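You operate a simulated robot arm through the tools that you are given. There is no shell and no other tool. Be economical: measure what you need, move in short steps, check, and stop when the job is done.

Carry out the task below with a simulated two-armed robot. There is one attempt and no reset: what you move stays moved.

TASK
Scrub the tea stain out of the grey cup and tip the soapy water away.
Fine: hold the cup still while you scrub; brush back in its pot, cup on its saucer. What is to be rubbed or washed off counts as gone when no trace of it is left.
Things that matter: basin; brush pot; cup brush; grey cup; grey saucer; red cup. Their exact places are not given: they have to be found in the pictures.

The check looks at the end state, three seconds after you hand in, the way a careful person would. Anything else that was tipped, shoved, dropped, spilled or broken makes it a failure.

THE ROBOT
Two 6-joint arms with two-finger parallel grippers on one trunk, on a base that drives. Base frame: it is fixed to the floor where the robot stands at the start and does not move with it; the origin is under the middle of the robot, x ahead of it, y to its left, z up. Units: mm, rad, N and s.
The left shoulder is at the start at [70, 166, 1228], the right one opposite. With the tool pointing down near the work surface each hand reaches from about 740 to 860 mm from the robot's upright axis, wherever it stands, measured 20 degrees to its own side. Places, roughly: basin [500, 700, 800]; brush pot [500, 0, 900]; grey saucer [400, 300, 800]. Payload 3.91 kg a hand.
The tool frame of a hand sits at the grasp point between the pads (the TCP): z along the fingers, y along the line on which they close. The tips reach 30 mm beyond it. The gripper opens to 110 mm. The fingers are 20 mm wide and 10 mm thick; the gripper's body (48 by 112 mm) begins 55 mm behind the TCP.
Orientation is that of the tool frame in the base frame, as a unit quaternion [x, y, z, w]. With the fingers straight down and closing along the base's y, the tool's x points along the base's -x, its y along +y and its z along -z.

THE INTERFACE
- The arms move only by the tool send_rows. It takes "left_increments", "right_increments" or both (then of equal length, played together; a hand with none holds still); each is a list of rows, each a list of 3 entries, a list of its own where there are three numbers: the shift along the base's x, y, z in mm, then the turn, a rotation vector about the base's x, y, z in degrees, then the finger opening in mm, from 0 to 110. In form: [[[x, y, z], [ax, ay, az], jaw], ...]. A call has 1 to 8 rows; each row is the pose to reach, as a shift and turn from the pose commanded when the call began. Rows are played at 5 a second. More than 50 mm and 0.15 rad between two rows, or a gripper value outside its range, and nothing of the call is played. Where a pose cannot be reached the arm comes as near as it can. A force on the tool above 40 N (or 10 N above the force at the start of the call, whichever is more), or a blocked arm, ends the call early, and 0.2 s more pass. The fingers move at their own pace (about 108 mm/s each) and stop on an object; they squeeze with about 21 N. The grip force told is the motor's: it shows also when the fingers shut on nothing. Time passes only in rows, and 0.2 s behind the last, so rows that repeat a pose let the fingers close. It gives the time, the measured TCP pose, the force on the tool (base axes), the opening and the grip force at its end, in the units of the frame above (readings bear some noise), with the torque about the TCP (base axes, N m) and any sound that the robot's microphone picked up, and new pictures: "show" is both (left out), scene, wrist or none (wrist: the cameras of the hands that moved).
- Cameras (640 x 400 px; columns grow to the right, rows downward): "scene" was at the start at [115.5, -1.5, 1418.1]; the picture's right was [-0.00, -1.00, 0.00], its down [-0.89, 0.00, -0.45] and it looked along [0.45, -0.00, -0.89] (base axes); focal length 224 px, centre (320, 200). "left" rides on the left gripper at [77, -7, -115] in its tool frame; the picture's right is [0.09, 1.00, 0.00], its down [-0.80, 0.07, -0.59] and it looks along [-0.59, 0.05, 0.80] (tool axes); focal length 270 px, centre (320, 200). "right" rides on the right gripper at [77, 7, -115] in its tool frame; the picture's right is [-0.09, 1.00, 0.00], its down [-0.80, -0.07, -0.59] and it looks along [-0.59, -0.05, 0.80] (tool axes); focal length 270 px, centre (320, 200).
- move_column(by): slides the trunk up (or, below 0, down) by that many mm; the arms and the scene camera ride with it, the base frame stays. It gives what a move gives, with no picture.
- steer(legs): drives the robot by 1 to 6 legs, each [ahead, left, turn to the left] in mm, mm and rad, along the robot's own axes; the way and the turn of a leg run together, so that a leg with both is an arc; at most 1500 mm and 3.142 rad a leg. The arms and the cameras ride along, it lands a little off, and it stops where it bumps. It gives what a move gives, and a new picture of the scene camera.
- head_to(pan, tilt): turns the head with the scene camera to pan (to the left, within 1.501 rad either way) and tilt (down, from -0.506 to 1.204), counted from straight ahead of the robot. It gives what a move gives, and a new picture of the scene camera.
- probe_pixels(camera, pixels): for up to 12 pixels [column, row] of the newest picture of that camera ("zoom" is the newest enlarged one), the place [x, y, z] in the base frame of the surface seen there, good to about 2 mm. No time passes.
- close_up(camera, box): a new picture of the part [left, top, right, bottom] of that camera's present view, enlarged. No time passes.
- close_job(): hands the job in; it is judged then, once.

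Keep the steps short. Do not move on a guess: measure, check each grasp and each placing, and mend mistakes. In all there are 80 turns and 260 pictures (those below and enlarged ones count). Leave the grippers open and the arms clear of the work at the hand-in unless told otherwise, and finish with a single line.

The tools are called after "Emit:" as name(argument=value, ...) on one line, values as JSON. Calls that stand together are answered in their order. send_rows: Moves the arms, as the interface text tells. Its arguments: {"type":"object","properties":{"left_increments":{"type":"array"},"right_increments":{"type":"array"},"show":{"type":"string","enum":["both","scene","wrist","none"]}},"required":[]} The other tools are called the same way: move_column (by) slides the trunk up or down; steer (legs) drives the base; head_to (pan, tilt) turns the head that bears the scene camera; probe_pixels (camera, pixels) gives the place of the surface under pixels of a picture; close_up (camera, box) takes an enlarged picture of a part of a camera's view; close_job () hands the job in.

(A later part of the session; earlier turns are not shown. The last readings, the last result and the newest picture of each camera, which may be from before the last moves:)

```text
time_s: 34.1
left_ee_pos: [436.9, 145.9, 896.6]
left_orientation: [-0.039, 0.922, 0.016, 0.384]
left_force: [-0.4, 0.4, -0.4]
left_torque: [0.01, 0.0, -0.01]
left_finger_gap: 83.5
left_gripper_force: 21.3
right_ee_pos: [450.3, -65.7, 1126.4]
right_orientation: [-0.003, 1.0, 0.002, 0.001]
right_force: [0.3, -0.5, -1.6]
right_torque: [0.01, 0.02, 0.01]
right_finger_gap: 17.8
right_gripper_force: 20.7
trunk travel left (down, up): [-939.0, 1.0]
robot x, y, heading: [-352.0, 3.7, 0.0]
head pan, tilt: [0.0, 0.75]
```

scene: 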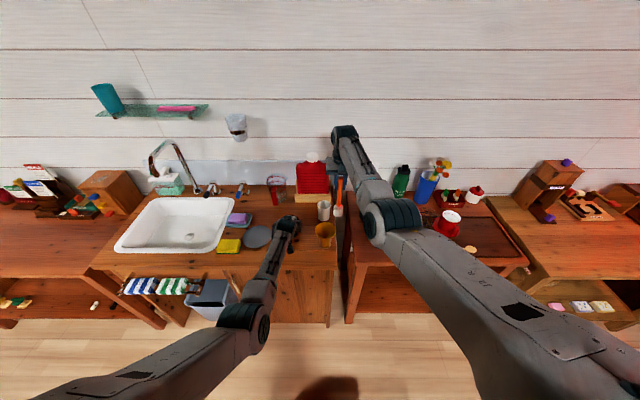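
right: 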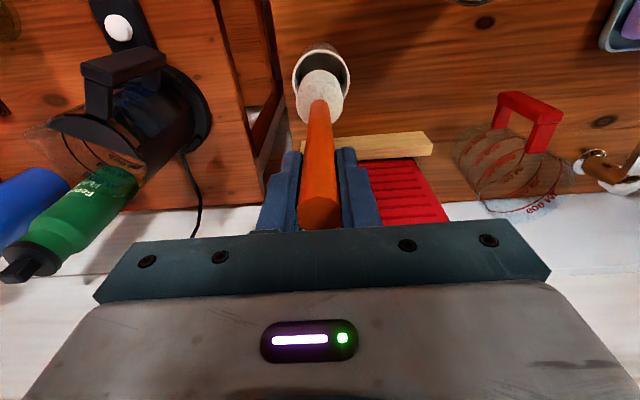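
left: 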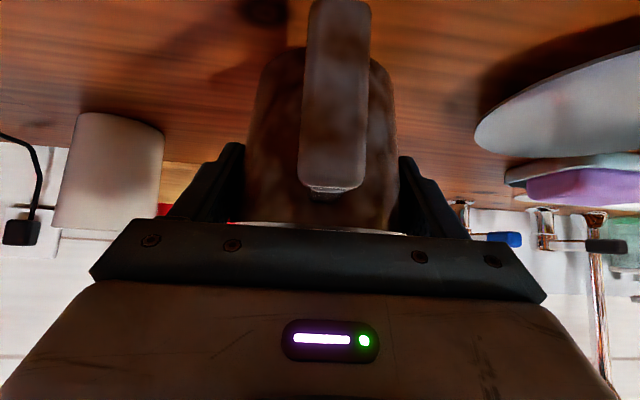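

The cup is held at an 83.5 mm gap, 21 N. Now I test whether the right hand can bring the brush above the cup centre at [443,145]. The brush end is at about z 958 and the rim at 918.

Emit:
send_rows(right_increments=[[[0, 35, 0], [0, 0, 0], 10], [[0, 70, 0], [0, 0, 0], 10], [[0, 105, 0], [0, 0, 0], 10], [[0, 140, 0], [0, 0, 0], 10], [[0, 175, 0], [0, 0, 0], 10], [[-3, 195, 0], [0, 0, 0], 10], [[-6, 211, 0], [0, 0, 0], 10], [[-6, 211, 0], [0, 0, 0], 10]], show="both")

```text
time_s: 35.9
left_ee_pos: [436.7, 146.9, 897.0]
left_orientation: [-0.038, 0.923, 0.016, 0.383]
left_force: [-1.1, 7.9, 0.5]
left_torque: [-0.54, -0.09, -0.29]
left_finger_gap: 83.3
left_gripper_force: 21.3
right_ee_pos: [417.3, 79.4, 1126.2]
right_orientation: [-0.002, 1.0, 0.001, 0.0]
right_force: [0.9, -6.9, -1.4]
right_torque: [-1.28, -0.14, 0.06]
right_finger_gap: 19.2
right_gripper_force: 21.6
right hand out of reach, approached as far as the arm can: row 2, 3, 4, 5, 6, 7, 8
trunk travel left (down, up): [-939.0, 1.0]
robot x, y, heading: [-347.7, 7.3, 0.008]
head pan, tilt: [0.0, 0.75]
```

scene: 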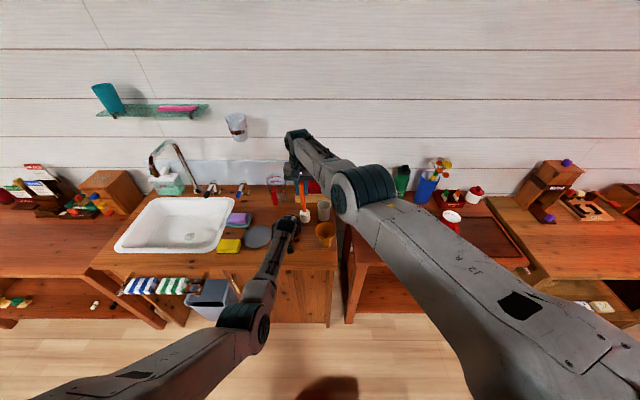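
right: 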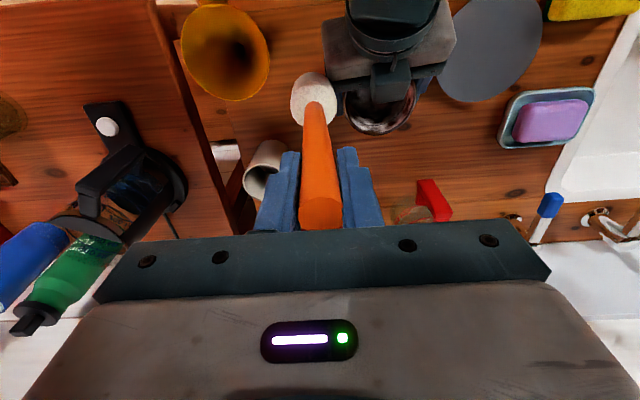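

The right arm's outer limit pulled the brush inward until its head brushed the left gripper (about 7 N), so I back it off at once. I'll then release the cup and re-place the base closer and turned a little left, so both hands reach.

Emit:
send_rows(right_increments=[[[5, -30, 5], [0, 0, 0], 10], [[10, -70, 5], [0, 0, 0], 10], [[15, -110, 5], [0, 0, 0], 10], [[15, -130, 5], [0, 0, 0], 10]], show="none")

Emit:
send_rows(left_increments=[[[0, 0, 0], [0, 0, 0], 110], [[0, 0, 0], [0, 0, 0], 110], [[-28, -2, 28], [0, 0, 0], 110], [[-56, -4, 56], [0, 0, 0], 110], [[-84, -6, 84], [0, 0, 0], 110], [[-100, -8, 100], [0, 0, 0], 110]], show="both")

```text
time_s: 36.9
left_ee_pos: [437.4, 144.6, 897.9]
left_orientation: [-0.039, 0.923, 0.016, 0.383]
left_force: [0.5, -0.2, 0.3]
left_torque: [0.0, -0.02, 0.0]
left_finger_gap: 83.6
left_gripper_force: 20.9
right_ee_pos: [460.7, -45.0, 1127.1]
right_orientation: [-0.002, 1.0, 0.001, 0.0]
right_force: [-0.1, -0.2, -0.3]
right_torque: [0.02, 0.03, 0.0]
right_finger_gap: 17.7
right_gripper_force: 20.6
right hand out of reach, approached as far as the arm can: row 1, 2, 3, 4
trunk travel left (down, up): [-939.0, 1.0]
robot x, y, heading: [-347.6, 2.0, 0.007]
head pan, tilt: [0.0, 0.75]
```

```text
time_s: 38.3
left_ee_pos: [344.6, 159.6, 1003.0]
left_orientation: [-0.037, 0.919, 0.035, 0.39]
left_force: [0.1, 1.2, -0.1]
left_torque: [0.02, 0.05, -0.02]
left_finger_gap: 110.4
left_gripper_force: 0.1
right_ee_pos: [460.5, -43.8, 1127.9]
right_orientation: [-0.003, 1.0, 0.0, 0.0]
right_force: [0.5, 0.0, -0.3]
right_torque: [0.0, 0.02, 0.01]
right_finger_gap: 17.9
right_gripper_force: 20.6
trunk travel left (down, up): [-939.0, 1.0]
robot x, y, heading: [-348.2, 7.9, 0.004]
head pan, tilt: [0.0, 0.75]
```

scene: 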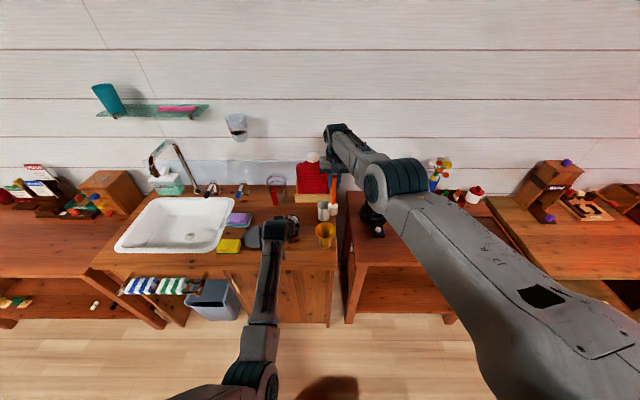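
left: 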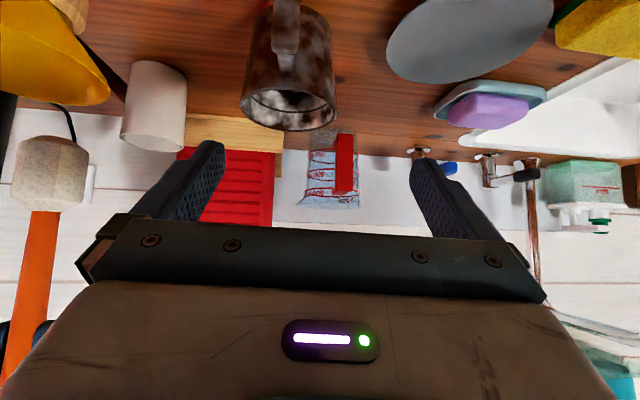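

The cup still stands in place. I pull the right hand back by 70 mm, then turn the base 0.155 rad left and shift it ahead 62 and right 46.

Emit:
send_rows(right_increments=[[[-30, -10, 0], [0, 0, 0], 10], [[-60, -20, 0], [0, 0, 0], 10], [[-80, -30, 0], [0, 0, 0], 10], [[-80, -30, 0], [0, 0, 0], 10]], show="none")

Emit:
steer(legs=[[0, 0, 0.153], [62, -46, 0]])

Emit:
head_to(pan=0, tilt=0.95)

```text
time_s: 39.3
left_ee_pos: [343.2, 157.8, 996.9]
left_orientation: [-0.037, 0.921, 0.035, 0.387]
left_force: [0.1, 0.0, 0.7]
left_torque: [-0.01, 0.02, 0.02]
left_finger_gap: 110.1
left_gripper_force: 0.0
right_ee_pos: [460.4, -47.0, 1123.2]
right_orientation: [-0.003, 1.0, 0.001, 0.0]
right_force: [0.3, -0.5, 0.0]
right_torque: [0.01, 0.01, 0.03]
right_finger_gap: 18.0
right_gripper_force: 21.7
right hand out of reach, approached as far as the arm can: row 1, 2, 3, 4
trunk travel left (down, up): [-939.0, 1.0]
robot x, y, heading: [-347.4, 6.2, 0.003]
head pan, tilt: [0.0, 0.75]
```

```text
time_s: 41.0
left_ee_pos: [370.7, 229.5, 997.9]
left_orientation: [-0.108, 0.915, 0.062, 0.384]
left_force: [-0.2, 0.3, -0.2]
left_torque: [0.02, -0.01, -0.01]
left_finger_gap: 110.0
left_gripper_force: 0.1
right_ee_pos: [518.9, 47.0, 1128.4]
right_orientation: [-0.08, 0.997, 0.0, 0.004]
right_force: [-0.8, -0.2, 0.1]
right_torque: [-0.01, -0.07, -0.01]
right_finger_gap: 18.0
right_gripper_force: 21.5
trunk travel left (down, up): [-939.0, 1.0]
robot x, y, heading: [-278.5, -28.8, 0.158]
head pan, tilt: [0.0, 0.75]
```

scene: 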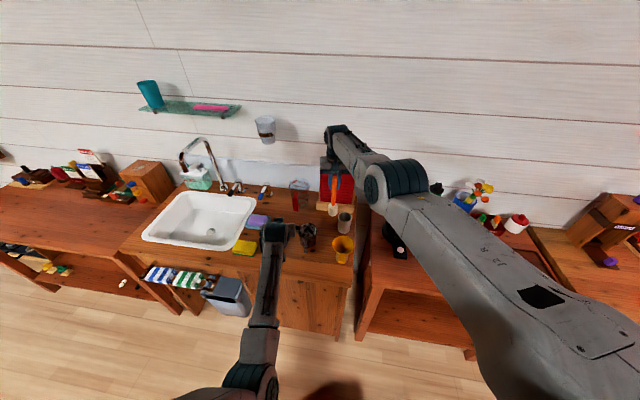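

```text
time_s: 41.7
left_ee_pos: [376.1, 228.7, 994.1]
left_orientation: [-0.107, 0.917, 0.065, 0.38]
left_force: [-1.1, -1.0, 1.0]
left_torque: [-0.02, -0.02, -0.05]
left_finger_gap: 109.6
left_gripper_force: 0.1
right_ee_pos: [525.5, 43.5, 1124.5]
right_orientation: [-0.08, 0.997, 0.001, 0.001]
right_force: [-0.7, -0.4, 0.4]
right_torque: [-0.03, -0.02, -0.01]
right_finger_gap: 17.8
right_gripper_force: 20.8
trunk travel left (down, up): [-939.0, 1.0]
robot x, y, heading: [-279.1, -30.8, 0.155]
head pan, tilt: [0.0, 0.949]
```

scene: 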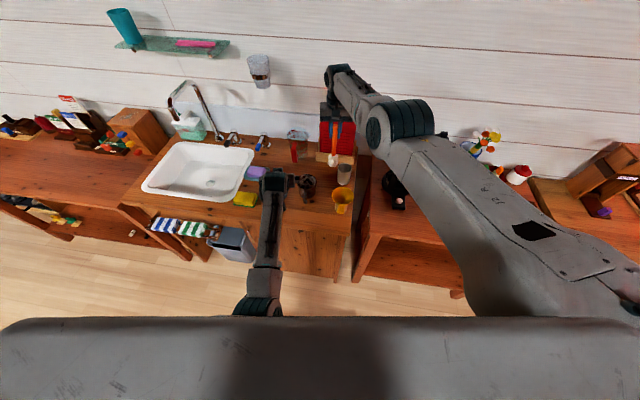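

The base is at [-279,-31], heading 0.155. The earlier +5 mm height probably put the right arm over its ceiling. I send a small downward move and read where it goes.

Emit:
send_rows(right_increments=[[[0, 0, -8], [0, 0, 0], 10], [[0, 0, -16], [0, 0, 0], 10], [[0, 0, -16], [0, 0, 0], 10]], show="none")

```text
time_s: 42.5
left_ee_pos: [376.3, 228.7, 992.7]
left_orientation: [-0.107, 0.916, 0.065, 0.38]
left_force: [0.7, -0.3, 0.6]
left_torque: [0.03, -0.04, -0.01]
left_finger_gap: 110.0
left_gripper_force: 0.1
right_ee_pos: [524.7, 43.4, 1108.0]
right_orientation: [-0.08, 0.997, 0.001, 0.0]
right_force: [1.0, -0.1, 0.4]
right_torque: [0.01, -0.05, 0.01]
right_finger_gap: 17.8
right_gripper_force: 21.1
trunk travel left (down, up): [-939.0, 1.0]
robot x, y, heading: [-277.4, -27.9, 0.159]
head pan, tilt: [0.0, 0.949]
```

Good. Test reach: bring the brush above the cup at [444,145] (the brush end at about z 940 clears the rim at 918).

Emit:
send_rows(right_increments=[[[-30, 10, 0], [0, 0, 0], 10], [[-60, 30, 0], [0, 0, 0], 10], [[-80, 60, 0], [0, 0, 0], 10], [[-80, 85, 0], [0, 0, 0], 10], [[-80, 101, 0], [0, 0, 0], 10], [[-80, 101, 0], [0, 0, 0], 10]], show="both")

```text
time_s: 43.9
left_ee_pos: [375.6, 228.6, 993.6]
left_orientation: [-0.108, 0.917, 0.066, 0.379]
left_force: [0.0, 0.0, 0.4]
left_torque: [0.03, -0.01, 0.01]
left_finger_gap: 110.1
left_gripper_force: 0.1
right_ee_pos: [452.3, 141.8, 1105.8]
right_orientation: [-0.079, 0.997, 0.001, -0.001]
right_force: [0.0, -0.1, -0.9]
right_torque: [0.02, 0.02, 0.0]
right_finger_gap: 17.6
right_gripper_force: 20.9
right hand out of reach, approached as far as the arm can: row 5, 6
trunk travel left (down, up): [-939.0, 1.0]
robot x, y, heading: [-279.5, -28.1, 0.154]
head pan, tilt: [0.0, 0.949]
```

scene: 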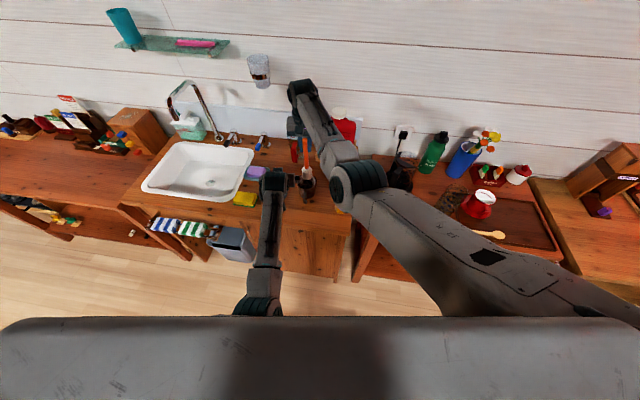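
right: 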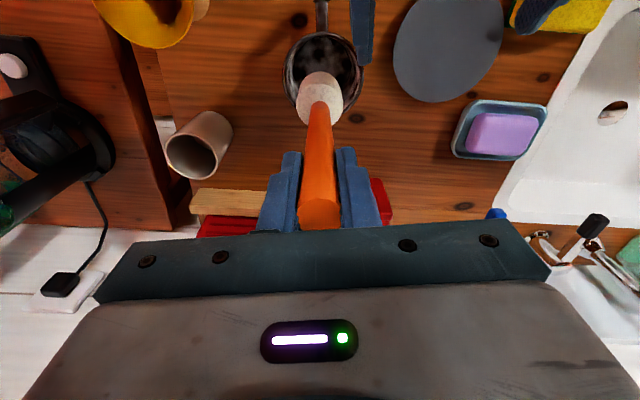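

The right arm hits its limit about 8 mm short of the cup; its vertical-tool band is narrow when crossing inward. Placing the cup straight ahead at about 770 mm should suit both arms, so I turn another 0.105 left and shift back 29 and right 18.

Emit:
steer(legs=[[0, 0, 0.105], [-29, -18, 0]])

Emit:
send_rows(right_increments=[[[0, -20, 0], [0, 0, 0], 10], [[0, -40, 0], [0, 0, 0], 10], [[0, -40, 0], [0, 0, 0], 10]], show="none")

```text
time_s: 45.3
left_ee_pos: [326.7, 276.3, 988.5]
left_orientation: [-0.157, 0.911, 0.084, 0.373]
left_force: [0.3, 1.0, -0.3]
left_torque: [-0.04, 0.03, -0.01]
left_finger_gap: 110.2
left_gripper_force: 0.1
right_ee_pos: [413.0, 199.7, 1100.8]
right_orientation: [-0.132, 0.991, -0.001, -0.004]
right_force: [1.0, 0.7, -1.0]
right_torque: [-0.03, 0.03, 0.0]
right_finger_gap: 17.8
right_gripper_force: 20.8
trunk travel left (down, up): [-939.0, 1.0]
robot x, y, heading: [-303.9, -53.2, 0.269]
head pan, tilt: [0.0, 0.949]
```

scene: 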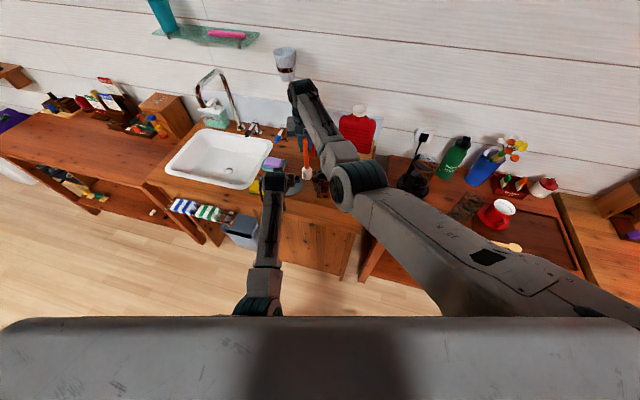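

```text
time_s: 46.1
left_ee_pos: [322.2, 272.0, 991.7]
left_orientation: [-0.156, 0.909, 0.086, 0.376]
left_force: [0.7, -0.1, 1.1]
left_torque: [-0.01, -0.01, 0.01]
left_finger_gap: 110.0
left_gripper_force: 0.1
right_ee_pos: [406.0, 154.1, 1107.3]
right_orientation: [-0.132, 0.991, 0.001, -0.002]
right_force: [-0.2, 0.7, -0.6]
right_torque: [0.01, -0.01, -0.03]
right_finger_gap: 17.9
right_gripper_force: 20.4
trunk travel left (down, up): [-939.0, 1.0]
robot x, y, heading: [-301.8, -47.9, 0.262]
head pan, tilt: [0.0, 0.949]
```

Good, the right hand now reaches [406,154]. I test a small square around the cup centre in the air, then park the brush to the right.

Emit:
send_rows(right_increments=[[[20, -9, 0], [0, 0, 0], 10], [[20, 10, 0], [0, 0, 0], 10], [[55, 10, 0], [0, 0, 0], 10], [[55, -28, 0], [0, 0, 0], 10], [[38, -9, 0], [0, 0, 0], 10], [[38, -9, 0], [0, 0, 0], 10]], show="wrist")

```text
time_s: 47.5
left_ee_pos: [321.8, 274.7, 993.5]
left_orientation: [-0.156, 0.909, 0.085, 0.376]
left_force: [0.3, 1.1, 0.1]
left_torque: [0.0, -0.03, -0.02]
left_finger_gap: 109.8
left_gripper_force: 0.1
right_ee_pos: [446.2, 146.4, 1106.9]
right_orientation: [-0.133, 0.991, -0.001, -0.001]
right_force: [0.3, 0.2, -0.9]
right_torque: [-0.02, -0.02, -0.04]
right_finger_gap: 17.9
right_gripper_force: 21.2
right hand out of reach, approached as far as the arm can: row 3
trunk travel left (down, up): [-939.0, 1.0]
robot x, y, heading: [-301.2, -54.3, 0.265]
head pan, tilt: [0.0, 0.949]
```

right: 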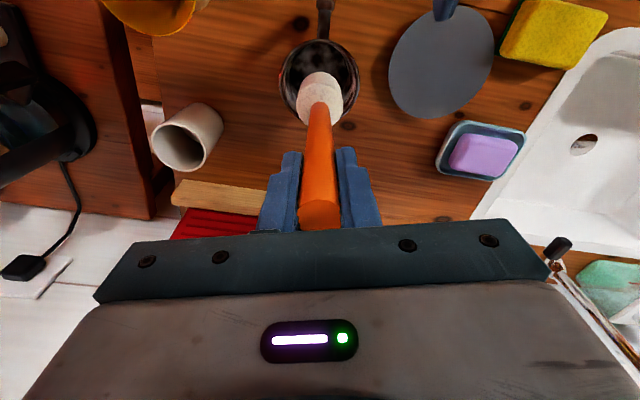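

Only the far corner was out of reach, so I drive forward 33 mm for margin when lowered and park the brush to the right.

Emit:
steer(legs=[[33, 0, 0]])

Emit:
send_rows(right_increments=[[[10, -25, 0], [0, 0, 0], 10], [[20, -50, 0], [0, 0, 0], 10], [[20, -80, 0], [0, 0, 0], 10], [[20, -80, 0], [0, 0, 0], 10]], left_increments=[[[-5, -30, -8], [-1, 0, -6], 110], [[-10, -60, -16], [-2.1, -0.2, -12.3], 110], [[-15, -90, -24], [-2.1, -0.2, -12.3], 110], [[-15, -90, -24], [-2.1, -0.2, -12.3], 110]], show="both")

```text
time_s: 48.3
left_ee_pos: [347.7, 279.7, 998.7]
left_orientation: [-0.156, 0.908, 0.086, 0.379]
left_force: [-0.4, 0.1, 0.6]
left_torque: [-0.03, -0.03, 0.0]
left_finger_gap: 110.1
left_gripper_force: 0.1
right_ee_pos: [470.4, 151.0, 1112.1]
right_orientation: [-0.132, 0.991, 0.002, 0.002]
right_force: [-0.6, -1.1, -0.2]
right_torque: [0.06, -0.06, 0.05]
right_finger_gap: 17.8
right_gripper_force: 21.0
trunk travel left (down, up): [-939.0, 1.0]
robot x, y, heading: [-273.5, -43.4, 0.266]
head pan, tilt: [0.0, 0.949]
```

scene: 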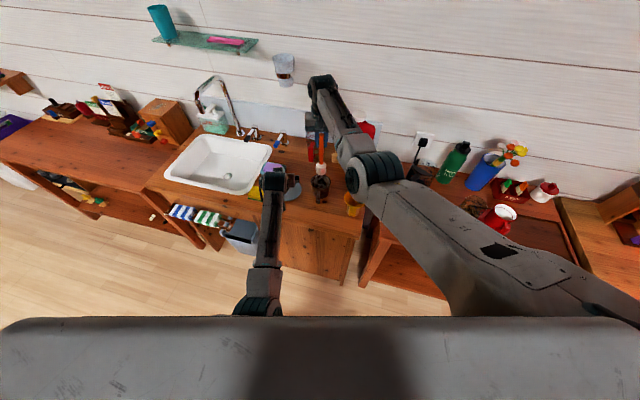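

```text
time_s: 49.5
left_ee_pos: [327.9, 256.7, 962.0]
left_orientation: [-0.052, 0.921, 0.084, 0.377]
left_force: [-0.3, 0.1, 0.7]
left_torque: [-0.01, 0.0, 0.03]
left_finger_gap: 110.0
left_gripper_force: 0.0
right_ee_pos: [498.5, 72.8, 1106.4]
right_orientation: [-0.132, 0.991, 0.002, -0.001]
right_force: [0.2, -0.5, -1.0]
right_torque: [0.02, -0.01, 0.0]
right_finger_gap: 17.7
right_gripper_force: 21.1
trunk travel left (down, up): [-939.0, 1.0]
robot x, y, heading: [-272.6, -44.9, 0.269]
head pan, tilt: [0.0, 0.949]
stopped in row 4 (left hand): the arm was blocked; the commanded pose is now the measured one
```

scene: 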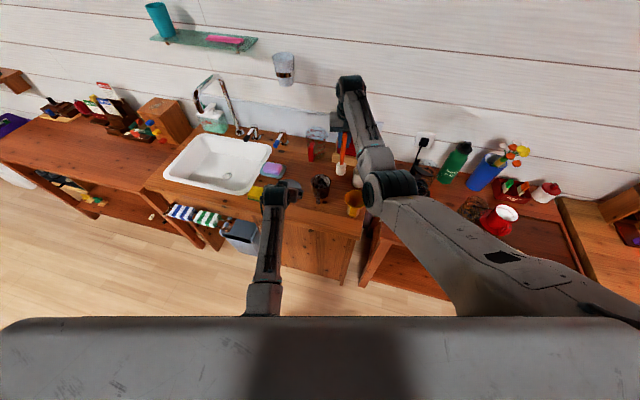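
right: 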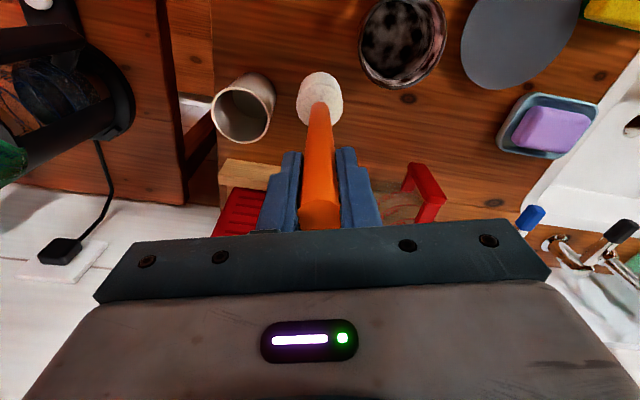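
left: 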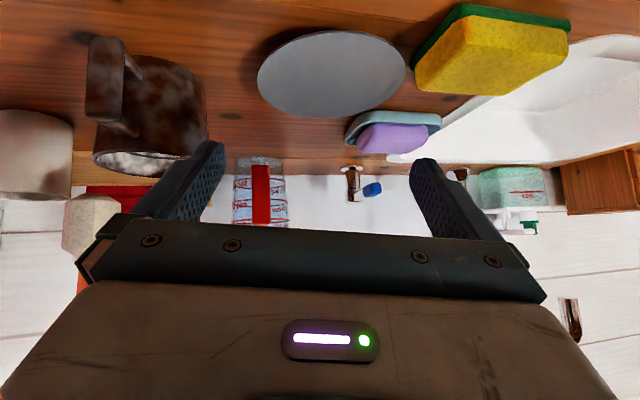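

The left arm stalls because the 45° tool lines up with its forearm (a wrist singularity). I'll use a steeper tool, 30° from vertical, which still clears the handle and leaves the cup mouth free. First I turn in place, then move sideways.

Emit:
send_rows(left_increments=[[[0, 0, 5], [-2.9, 4.6, -0.1], 110], [[0, 0, 10], [-5.8, 9.2, -0.2], 110], [[0, 0, 15], [-8.75, 13.9, -0.3], 110], [[0, -20, 15], [-8.75, 13.9, -0.3], 110], [[0, -45, 15], [-8.75, 13.9, -0.3], 110], [[0, -70, 10], [-8.75, 13.9, -0.3], 110], [[0, -95, 5], [-8.75, 13.9, -0.3], 110], [[0, -115, 5], [-8.75, 13.9, -0.3], 110]], show="wrist")

```text
time_s: 51.1
left_ee_pos: [312.9, 268.2, 951.0]
left_orientation: [-0.068, 0.961, 0.098, 0.248]
left_force: [-0.4, 0.2, 0.0]
left_torque: [0.0, 0.01, -0.01]
left_finger_gap: 110.2
left_gripper_force: 0.1
left hand out of reach, approached as far as the arm can: row 7
right_ee_pos: [498.2, 73.1, 1105.7]
right_orientation: [-0.132, 0.991, 0.0, 0.0]
right_force: [-0.1, -0.1, -0.8]
right_torque: [0.0, 0.03, -0.01]
right_finger_gap: 17.8
right_gripper_force: 21.3
trunk travel left (down, up): [-939.0, 1.0]
robot x, y, heading: [-273.4, -46.4, 0.265]
head pan, tilt: [0.0, 0.949]
stopped in row 7 (left hand): the arm was blocked; the commanded pose is now the measured one
```

left: 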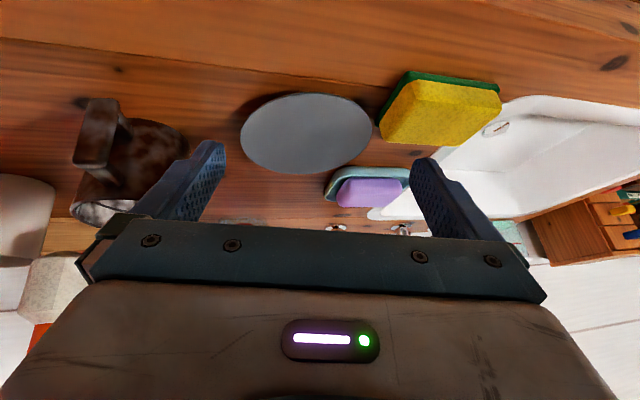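

The limit seems to be inward travel while folded, at about y'=150 in the robot's frame. Further out it should pass, as the right arm did. So I extend the left first, fixing the roll, and then swing inward above the cup.

Emit:
send_rows(left_increments=[[[25, 5, 5], [0, 0, 0], 110], [[50, 10, 10], [-2, 0, 0], 110], [[80, 20, 15], [-4, -1, -1], 110], [[100, 15, 15], [-6, -1.5, -2], 110], [[115, 0, 15], [-8.7, -1.7, -2.5], 110], [[115, -20, 15], [-8.7, -1.7, -2.5], 110], [[115, -40, 15], [-8.7, -1.7, -2.5], 110], [[115, -40, 15], [-8.7, -1.7, -2.5], 110]], show="wrist")

```text
time_s: 52.9
left_ee_pos: [430.5, 227.8, 966.8]
left_orientation: [-0.067, 0.963, 0.017, 0.259]
left_force: [-0.6, -0.3, 0.0]
left_torque: [-0.03, -0.01, 0.0]
left_finger_gap: 110.3
left_gripper_force: 0.0
right_ee_pos: [498.9, 75.1, 1106.1]
right_orientation: [-0.134, 0.991, 0.001, -0.001]
right_force: [0.4, 0.7, -1.0]
right_torque: [0.04, -0.03, -0.01]
right_finger_gap: 17.7
right_gripper_force: 20.9
trunk travel left (down, up): [-939.0, 1.0]
robot x, y, heading: [-272.1, -43.8, 0.269]
head pan, tilt: [0.0, 0.949]
```

left: 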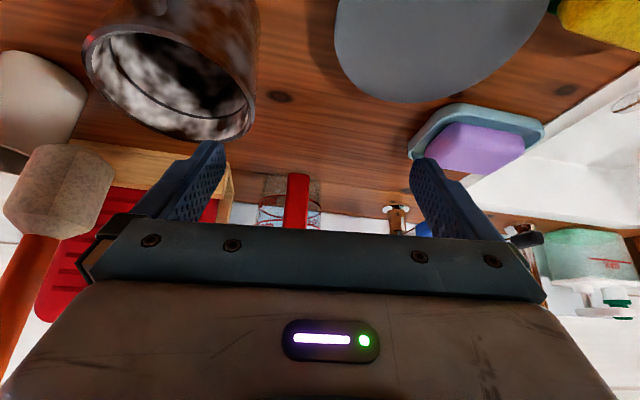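

That works: the orientation is exact at [430,228,967]. Now I swing inward to y 144 above the cup (tips at about z 936, rim 918).

Emit:
send_rows(left_increments=[[[0, -25, 0], [0, 0, 0], 110], [[0, -50, 0], [0, 0, 0], 110], [[-1, -70, 0], [0, 0, 0], 110], [[-2, -84, 0], [0, 0, 0], 110], [[-2, -84, 0], [0, 0, 0], 110]], show="both")

```text
time_s: 54.3
left_ee_pos: [428.3, 219.1, 965.0]
left_orientation: [-0.08, 0.959, 0.065, 0.263]
left_force: [0.1, 0.1, -0.6]
left_torque: [-0.04, -0.02, 0.01]
left_finger_gap: 110.1
left_gripper_force: 0.1
right_ee_pos: [499.1, 73.7, 1106.0]
right_orientation: [-0.133, 0.991, 0.001, -0.001]
right_force: [-0.6, -0.4, 0.1]
right_torque: [-0.02, 0.03, 0.03]
right_finger_gap: 17.6
right_gripper_force: 21.1
trunk travel left (down, up): [-939.0, 1.0]
robot x, y, heading: [-272.3, -43.9, 0.267]
head pan, tilt: [0.0, 0.949]
stopped in row 5 (left hand): the arm was blocked; the commanded pose is now the measured one
```

scene: 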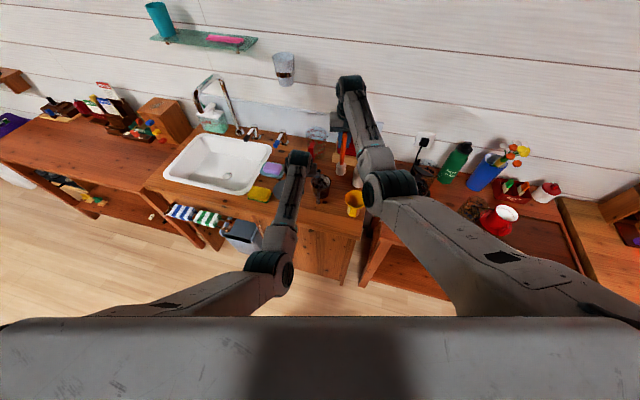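
left: 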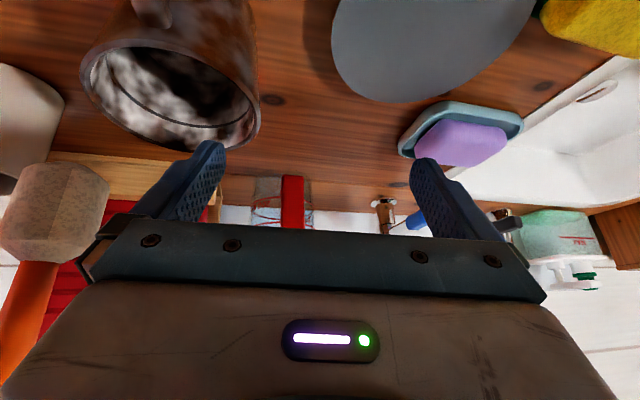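

The arm is stalled though the hand is in free space. I probe points along both arms to understand what blocks.

Emit:
probe_pixels(camera="scene", pixels=[[150, 300], [220, 285], [265, 262], [290, 275], [285, 215], [295, 165], [440, 225], [375, 185], [390, 190], [350, 100], [560, 290], [500, 250]])

Emit:
send_rows(left_increments=[[[0, -10, 0], [0, 0, 0], 110], [[0, -20, 0], [0, 0, 0], 110], [[0, -20, 0], [0, 0, 0], 110]], show="none")

```text
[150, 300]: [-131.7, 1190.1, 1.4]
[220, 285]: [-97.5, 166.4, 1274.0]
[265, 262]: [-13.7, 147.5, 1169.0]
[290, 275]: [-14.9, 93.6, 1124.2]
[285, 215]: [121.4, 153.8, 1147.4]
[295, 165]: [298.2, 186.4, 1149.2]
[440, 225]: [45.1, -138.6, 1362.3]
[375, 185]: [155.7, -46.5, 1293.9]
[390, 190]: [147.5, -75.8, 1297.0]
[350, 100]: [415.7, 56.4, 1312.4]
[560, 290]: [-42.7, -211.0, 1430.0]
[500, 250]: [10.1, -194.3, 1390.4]
```

```text
time_s: 55.3
left_ee_pos: [428.1, 223.1, 962.8]
left_orientation: [-0.083, 0.958, 0.08, 0.261]
left_force: [-0.3, -0.4, 0.0]
left_torque: [0.0, -0.01, 0.02]
left_finger_gap: 109.8
left_gripper_force: 0.1
right_ee_pos: [498.6, 72.3, 1105.9]
right_orientation: [-0.132, 0.991, 0.001, 0.0]
right_force: [0.8, 0.2, 0.1]
right_torque: [-0.01, -0.01, 0.02]
right_finger_gap: 17.8
right_gripper_force: 21.3
trunk travel left (down, up): [-939.0, 1.0]
robot x, y, heading: [-273.7, -42.9, 0.257]
head pan, tilt: [0.0, 0.949]
stopped in row 3 (left hand): the arm was blocked; the commanded pose is now the measured one
```

The stall seems tied to forearm roll when the tool heading differs from the arm's own azimuth. I restore the roll and swing inward while yawing the tool with the arm (to heading about +1°).

Emit:
send_rows(left_increments=[[[2, 5, 3], [-3.2, 0, -1.8], 110], [[2, 5, 3], [-6.4, 0, -3.6], 110], [[2, -10, 3], [-6.4, 0, -5.2], 110], [[2, -25, 3], [-6.4, 0, -6.6], 110], [[2, -40, 3], [-6.4, 0, -7.8], 110], [[2, -40, 3], [-6.4, 0, -7.8], 110]], show="scene")

```text
time_s: 56.7
left_ee_pos: [431.0, 196.1, 966.0]
left_orientation: [-0.035, 0.965, 0.017, 0.261]
left_force: [0.0, -0.3, 0.4]
left_torque: [0.0, 0.01, -0.01]
left_finger_gap: 110.0
left_gripper_force: 0.2
right_ee_pos: [497.6, 74.1, 1105.7]
right_orientation: [-0.133, 0.991, 0.001, -0.002]
right_force: [-0.3, 0.0, -0.5]
right_torque: [-0.02, -0.06, -0.01]
right_finger_gap: 17.9
right_gripper_force: 20.6
trunk travel left (down, up): [-939.0, 1.0]
robot x, y, heading: [-271.8, -42.4, 0.263]
head pan, tilt: [0.0, 0.949]
```

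scene: 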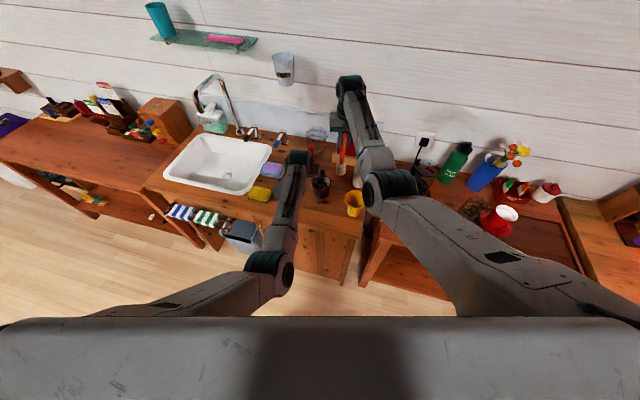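

That works. Continue inward with yaw to y 144.

Emit:
send_rows(left_increments=[[[0, -12, 0], [0, 0, -1.5], 110], [[0, -24, 0], [0, 0, -3], 110], [[-1, -36, 0], [0, 0, -4.2], 110], [[-2, -46, 0], [0, 0, -5], 110], [[-2, -52, 0], [0, 0, -5], 110], [[-2, -52, 0], [0, 0, -5], 110]], show="wrist")

```text
time_s: 58.3
left_ee_pos: [429.7, 203.8, 963.6]
left_orientation: [-0.003, 0.964, 0.045, 0.261]
left_force: [0.3, -0.5, 0.2]
left_torque: [-0.01, 0.01, 0.0]
left_finger_gap: 110.0
left_gripper_force: 0.1
right_ee_pos: [498.2, 73.6, 1106.5]
right_orientation: [-0.132, 0.991, 0.002, -0.001]
right_force: [0.1, 0.5, -0.9]
right_torque: [0.0, 0.02, 0.01]
right_finger_gap: 17.9
right_gripper_force: 20.7
trunk travel left (down, up): [-939.0, 1.0]
robot x, y, heading: [-274.4, -51.7, 0.271]
head pan, tilt: [0.0, 0.949]
stopped in row 6 (left hand): the arm was blocked; the commanded pose is now the measured one
```

left: 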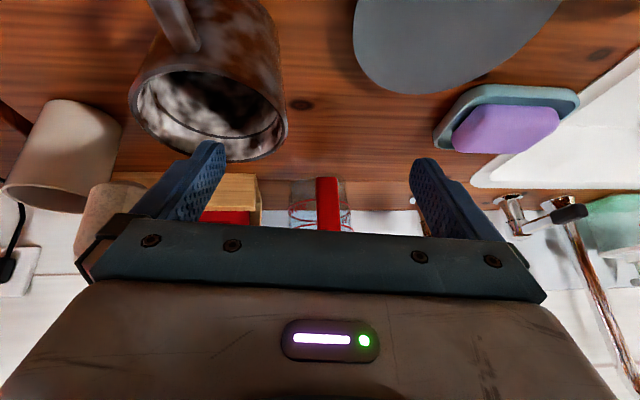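

The arm model is now clear: the left wrist can't go further inward than about 9° of azimuth. If I yaw the tool inward (world heading -25°), the wrist stays outside while the fingers reach the cup, and the fingers still miss the handle. I rotate here, high above the counter, and shift the base 22 mm right.

Emit:
send_rows(left_increments=[[[0, 5, 2], [-1.2, 0.3, -6.6], 110], [[0, 10, 2], [-2.4, 0.7, -13.3], 110], [[0, 12, 2], [-3.6, 1, -20], 110], [[0, 12, 2], [-4.75, 1.35, -26.6], 110], [[0, 12, 2], [-4.75, 1.35, -26.6], 110]], show="none")

Emit:
steer(legs=[[0, -22, 0]])

```text
time_s: 59.5
left_ee_pos: [428.9, 212.3, 965.7]
left_orientation: [0.211, 0.943, -0.059, 0.251]
left_force: [0.0, -0.3, 0.5]
left_torque: [-0.01, -0.01, -0.01]
left_finger_gap: 110.2
left_gripper_force: 0.1
right_ee_pos: [499.3, 73.7, 1106.4]
right_orientation: [-0.132, 0.991, 0.001, -0.002]
right_force: [-0.4, -0.4, -1.2]
right_torque: [-0.01, 0.0, -0.02]
right_finger_gap: 17.9
right_gripper_force: 20.4
trunk travel left (down, up): [-939.0, 1.0]
robot x, y, heading: [-272.6, -46.0, 0.264]
head pan, tilt: [0.0, 0.949]
```

```text
time_s: 60.3
left_ee_pos: [433.4, 196.8, 963.6]
left_orientation: [0.209, 0.943, -0.061, 0.252]
left_force: [0.4, 0.3, -0.5]
left_torque: [-0.05, 0.0, -0.01]
left_finger_gap: 109.9
left_gripper_force: 0.1
right_ee_pos: [502.5, 58.8, 1107.7]
right_orientation: [-0.133, 0.991, -0.001, -0.001]
right_force: [0.5, 0.7, -0.4]
right_torque: [-0.06, -0.02, -0.01]
right_finger_gap: 17.6
right_gripper_force: 21.0
trunk travel left (down, up): [-939.0, 1.0]
robot x, y, heading: [-265.2, -63.9, 0.262]
head pan, tilt: [0.0, 0.949]
```

scene: 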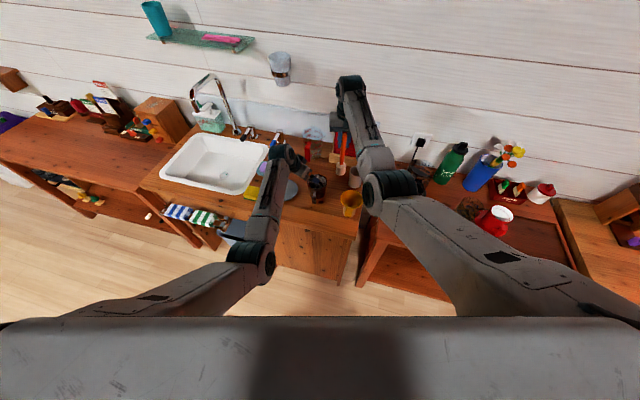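

Good pose. I swing above the cup to [429,150,964].

Emit:
send_rows(left_increments=[[[-1, -15, 0], [0, 0, 0], 110], [[-3, -30, 0], [0, 0, 0], 110], [[-5, -44, 0], [0, 0, 0], 110], [[-5, -44, 0], [0, 0, 0], 110]], show="wrist")

```text
time_s: 61.3
left_ee_pos: [428.4, 147.5, 964.6]
left_orientation: [0.209, 0.943, -0.057, 0.251]
left_force: [-0.3, 0.2, -0.2]
left_torque: [0.02, -0.01, -0.01]
left_finger_gap: 109.8
left_gripper_force: 0.1
right_ee_pos: [505.3, 53.4, 1105.7]
right_orientation: [-0.133, 0.991, 0.003, -0.002]
right_force: [-0.3, 0.2, -0.4]
right_torque: [-0.03, 0.0, -0.03]
right_finger_gap: 18.0
right_gripper_force: 20.9
trunk travel left (down, up): [-939.0, 1.0]
robot x, y, heading: [-265.4, -67.8, 0.263]
head pan, tilt: [0.0, 0.949]
```

left: 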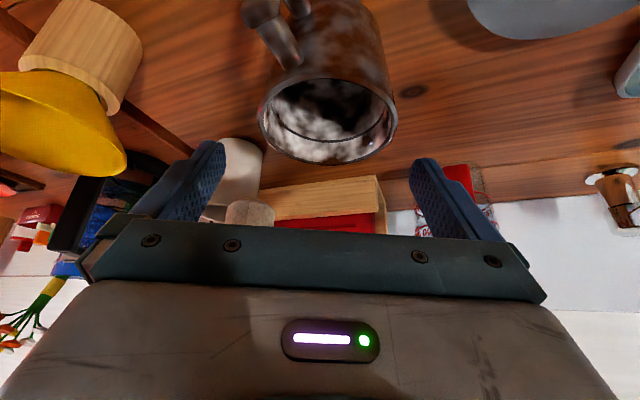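

Reached. I probe the rim to centre the fingers precisely.

Emit:
probe_pixels(camera="left", pixels=[[262, 112], [394, 112], [328, 80], [328, 161], [290, 68], [262, 14]])

```text
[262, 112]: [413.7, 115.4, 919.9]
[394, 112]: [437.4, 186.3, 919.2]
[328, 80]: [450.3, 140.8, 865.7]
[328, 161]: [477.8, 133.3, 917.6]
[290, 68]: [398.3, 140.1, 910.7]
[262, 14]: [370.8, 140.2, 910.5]
```

Cup centre is confirmed at [440.5,145]. I descend to z 886 in steps with a tiny y correction.

Emit:
send_rows(left_increments=[[[0, 3, -20], [0, 0, 0], 110], [[0, 3, -40], [0, 0, 0], 110], [[0, 3, -60], [0, 0, 0], 110], [[0, 3, -78], [0, 0, 0], 110], [[0, 3, -78], [0, 0, 0], 110]], show="wrist")

```text
time_s: 62.5
left_ee_pos: [428.8, 151.4, 886.5]
left_orientation: [0.21, 0.943, -0.058, 0.251]
left_force: [-0.6, -0.6, 0.9]
left_torque: [0.01, -0.03, 0.02]
left_finger_gap: 109.8
left_gripper_force: 0.0
right_ee_pos: [503.7, 52.8, 1106.3]
right_orientation: [-0.133, 0.991, 0.002, -0.001]
right_force: [-0.4, -0.4, -0.2]
right_torque: [0.03, 0.0, 0.01]
right_finger_gap: 17.9
right_gripper_force: 21.1
trunk travel left (down, up): [-939.0, 1.0]
robot x, y, heading: [-265.4, -63.2, 0.262]
head pan, tilt: [0.0, 0.949]
```

left: 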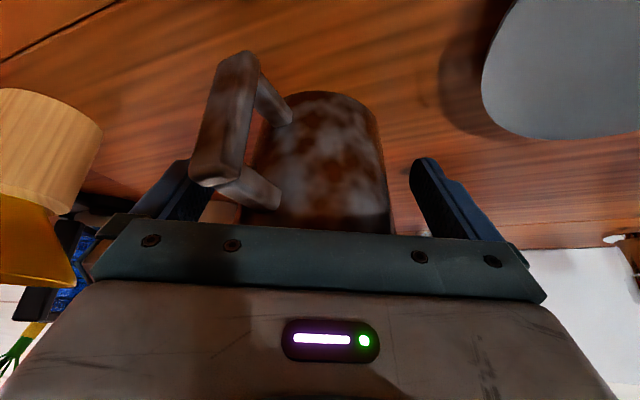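

The near finger stays 10 mm clear of the handle by my numbers. Close gently.

Emit:
send_rows(left_increments=[[[0, 0, 0], [0, 0, 0], 98], [[0, 0, 0], [0, 0, 0], 90], [[0, 0, 0], [0, 0, 0], 85], [[0, 0, 0], [0, 0, 0], 75], [[0, 0, 0], [0, 0, 0], 65], [[0, 0, 0], [0, 0, 0], 65]], show="wrist")

```text
time_s: 63.9
left_ee_pos: [428.8, 151.6, 887.2]
left_orientation: [0.21, 0.943, -0.058, 0.252]
left_force: [0.0, -0.5, 0.5]
left_torque: [0.09, -0.02, -0.01]
left_finger_gap: 76.4
left_gripper_force: 20.7
right_ee_pos: [503.7, 53.8, 1106.6]
right_orientation: [-0.133, 0.991, 0.001, -0.001]
right_force: [0.1, 0.1, -0.9]
right_torque: [-0.03, 0.03, -0.01]
right_finger_gap: 17.7
right_gripper_force: 21.4
trunk travel left (down, up): [-939.0, 1.0]
robot x, y, heading: [-264.8, -67.7, 0.264]
head pan, tilt: [0.0, 0.949]
```

left: 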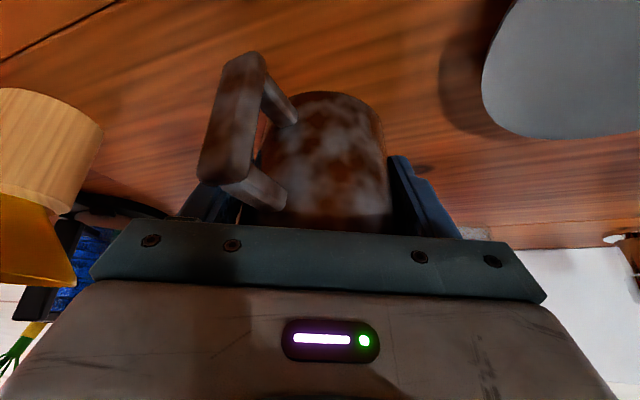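

The cup is held (gap 76.4 mm on the narrower lower wall). Now I bring the brush over the cup, coming from the far side, offset 8 mm away from the palm: TCP to [449,142,1118].

Emit:
send_rows(right_increments=[[[0, 20, 12], [0, 0, 0], 10], [[-10, 45, 12], [0, 0, 0], 10], [[-25, 65, 12], [0, 0, 0], 10], [[-40, 80, 12], [0, 0, 0], 10], [[-54, 88, 12], [0, 0, 0], 10], [[-54, 88, 12], [0, 0, 0], 10]], show="both")

```text
time_s: 65.3
left_ee_pos: [426.9, 152.8, 886.0]
left_orientation: [0.209, 0.943, -0.057, 0.251]
left_force: [-6.7, 4.2, 2.7]
left_torque: [-0.46, -0.48, -0.06]
left_finger_gap: 76.7
left_gripper_force: 21.2
right_ee_pos: [450.1, 142.7, 1119.8]
right_orientation: [-0.133, 0.991, 0.001, 0.0]
right_force: [6.2, -5.2, -0.2]
right_torque: [-0.76, -0.9, 0.04]
right_finger_gap: 18.0
right_gripper_force: 20.8
trunk travel left (down, up): [-939.0, 1.0]
robot x, y, heading: [-267.4, -63.5, 0.264]
head pan, tilt: [0.0, 0.949]
```

scene: 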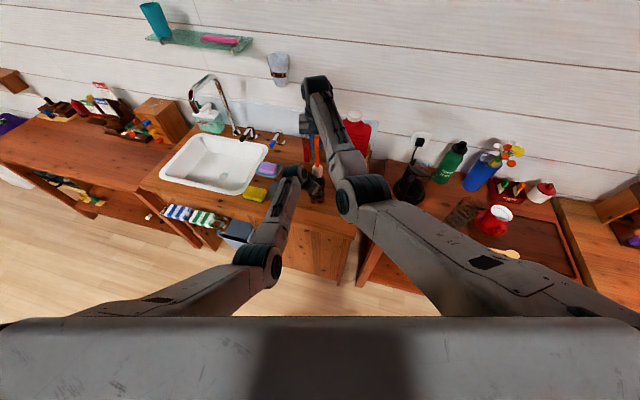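
right: 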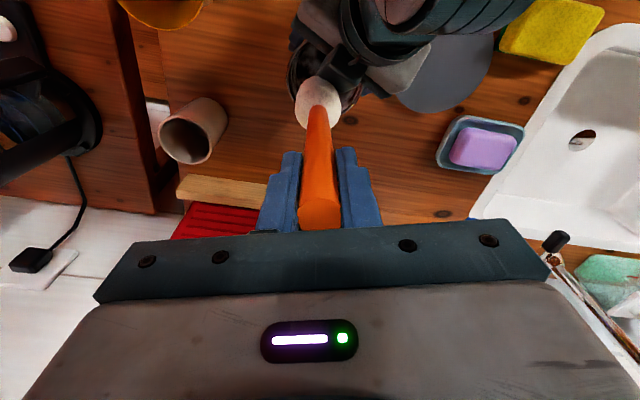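

There's contact: the brush head presses the left palm with about 8 N. I back off 14 mm along the far direction at once and look closely.

Emit:
send_rows(right_increments=[[[6, -3, 0], [0, 0, 0], 10], [[13, -6, 0], [0, 0, 0], 10], [[13, -6, 0], [0, 0, 0], 10]], show="wrist")

Emit:
close_up(camera="right", box=[240, 0, 400, 140])

Emit:
close_up(camera="scene", box=[260, 120, 360, 220])

```text
time_s: 66.1
left_ee_pos: [427.9, 151.8, 887.1]
left_orientation: [0.21, 0.943, -0.058, 0.252]
left_force: [0.5, -1.1, 0.2]
left_torque: [0.03, -0.02, -0.05]
left_finger_gap: 76.3
left_gripper_force: 21.5
right_ee_pos: [462.9, 137.5, 1117.3]
right_orientation: [-0.133, 0.991, 0.003, -0.002]
right_force: [0.3, -0.8, -0.4]
right_torque: [0.0, 0.01, 0.01]
right_finger_gap: 17.7
right_gripper_force: 20.8
trunk travel left (down, up): [-939.0, 1.0]
robot x, y, heading: [-266.4, -63.7, 0.267]
head pan, tilt: [0.0, 0.949]
```

right: 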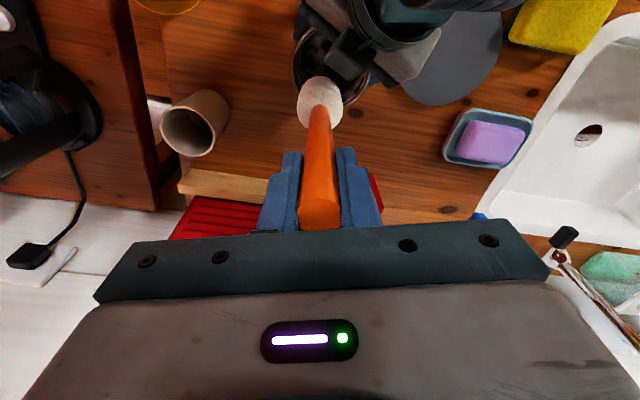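

```text
2.86 times, centred on (320, 70) of right
```

zoom: 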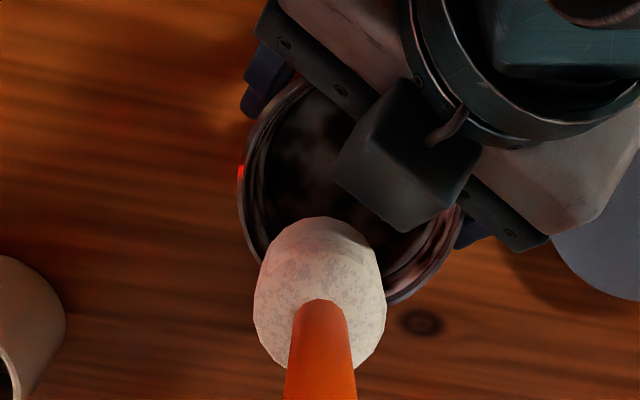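

```text
4.00 times, centred on (310, 170) of scene
```

zoom: 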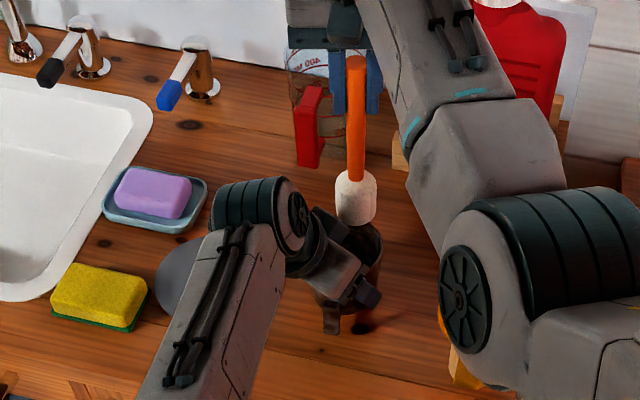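

A block protrudes from the front of the left palm. I probe its extent and the brush head.

Emit:
probe_pixels(camera="right", pixels=[[347, 79], [329, 62], [372, 60], [340, 38], [350, 60], [362, 45], [320, 97], [300, 105], [318, 78], [341, 100], [300, 72], [365, 92]])

```text
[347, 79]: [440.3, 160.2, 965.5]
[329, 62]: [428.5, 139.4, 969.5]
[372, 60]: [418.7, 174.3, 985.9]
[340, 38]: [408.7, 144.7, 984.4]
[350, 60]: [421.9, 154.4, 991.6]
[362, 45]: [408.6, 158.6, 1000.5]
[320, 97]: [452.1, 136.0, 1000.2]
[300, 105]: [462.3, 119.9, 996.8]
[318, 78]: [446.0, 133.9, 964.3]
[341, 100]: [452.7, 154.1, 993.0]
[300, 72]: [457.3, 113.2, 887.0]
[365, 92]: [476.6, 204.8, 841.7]
```

The block reaches over the mouth at z≥965 and would obstruct the brush handle. A flatter left tool (50° from vertical) moves it back 20 mm. I open, pitch about the closing axis around the cup (the fingers stay beside it), and re-close.

Emit:
send_rows(left_increments=[[[0, 0, 0], [0, 0, 0], 110], [[0, 0, 0], [0, 0, 0], 110], [[1, 0, 5], [-2.1, -4.5, 0], 110], [[2, -1, 9], [-4.2, -9, 0], 110], [[3, -1.5, 12], [-6.4, -13.5, 0], 110], [[4.5, -2, 13], [-8.5, -18.1, 0], 110], [[4.5, -2, 13], [-8.5, -18.1, 0], 110]], show="wrist")

```text
time_s: 67.7
left_ee_pos: [432.6, 150.4, 899.7]
left_orientation: [0.197, 0.885, -0.094, 0.412]
left_force: [0.3, -0.1, -0.4]
left_torque: [0.01, -0.02, -0.01]
left_finger_gap: 110.1
left_gripper_force: 0.1
right_ee_pos: [464.6, 136.5, 1117.5]
right_orientation: [-0.133, 0.991, 0.002, -0.002]
right_force: [-0.5, 0.1, 0.1]
right_torque: [-0.04, 0.03, -0.02]
right_finger_gap: 18.1
right_gripper_force: 21.2
trunk travel left (down, up): [-939.0, 1.0]
robot x, y, heading: [-264.3, -67.2, 0.268]
head pan, tilt: [0.0, 0.949]
```

left: 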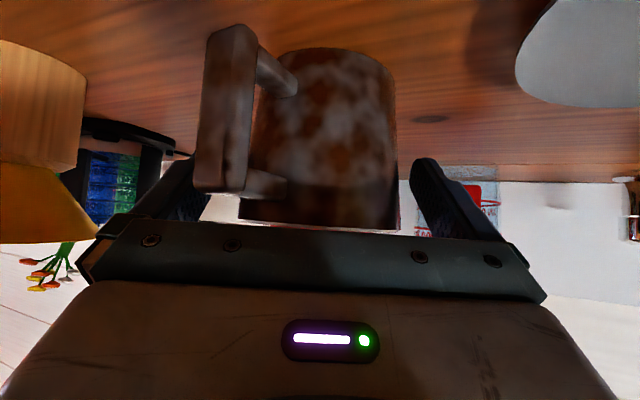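

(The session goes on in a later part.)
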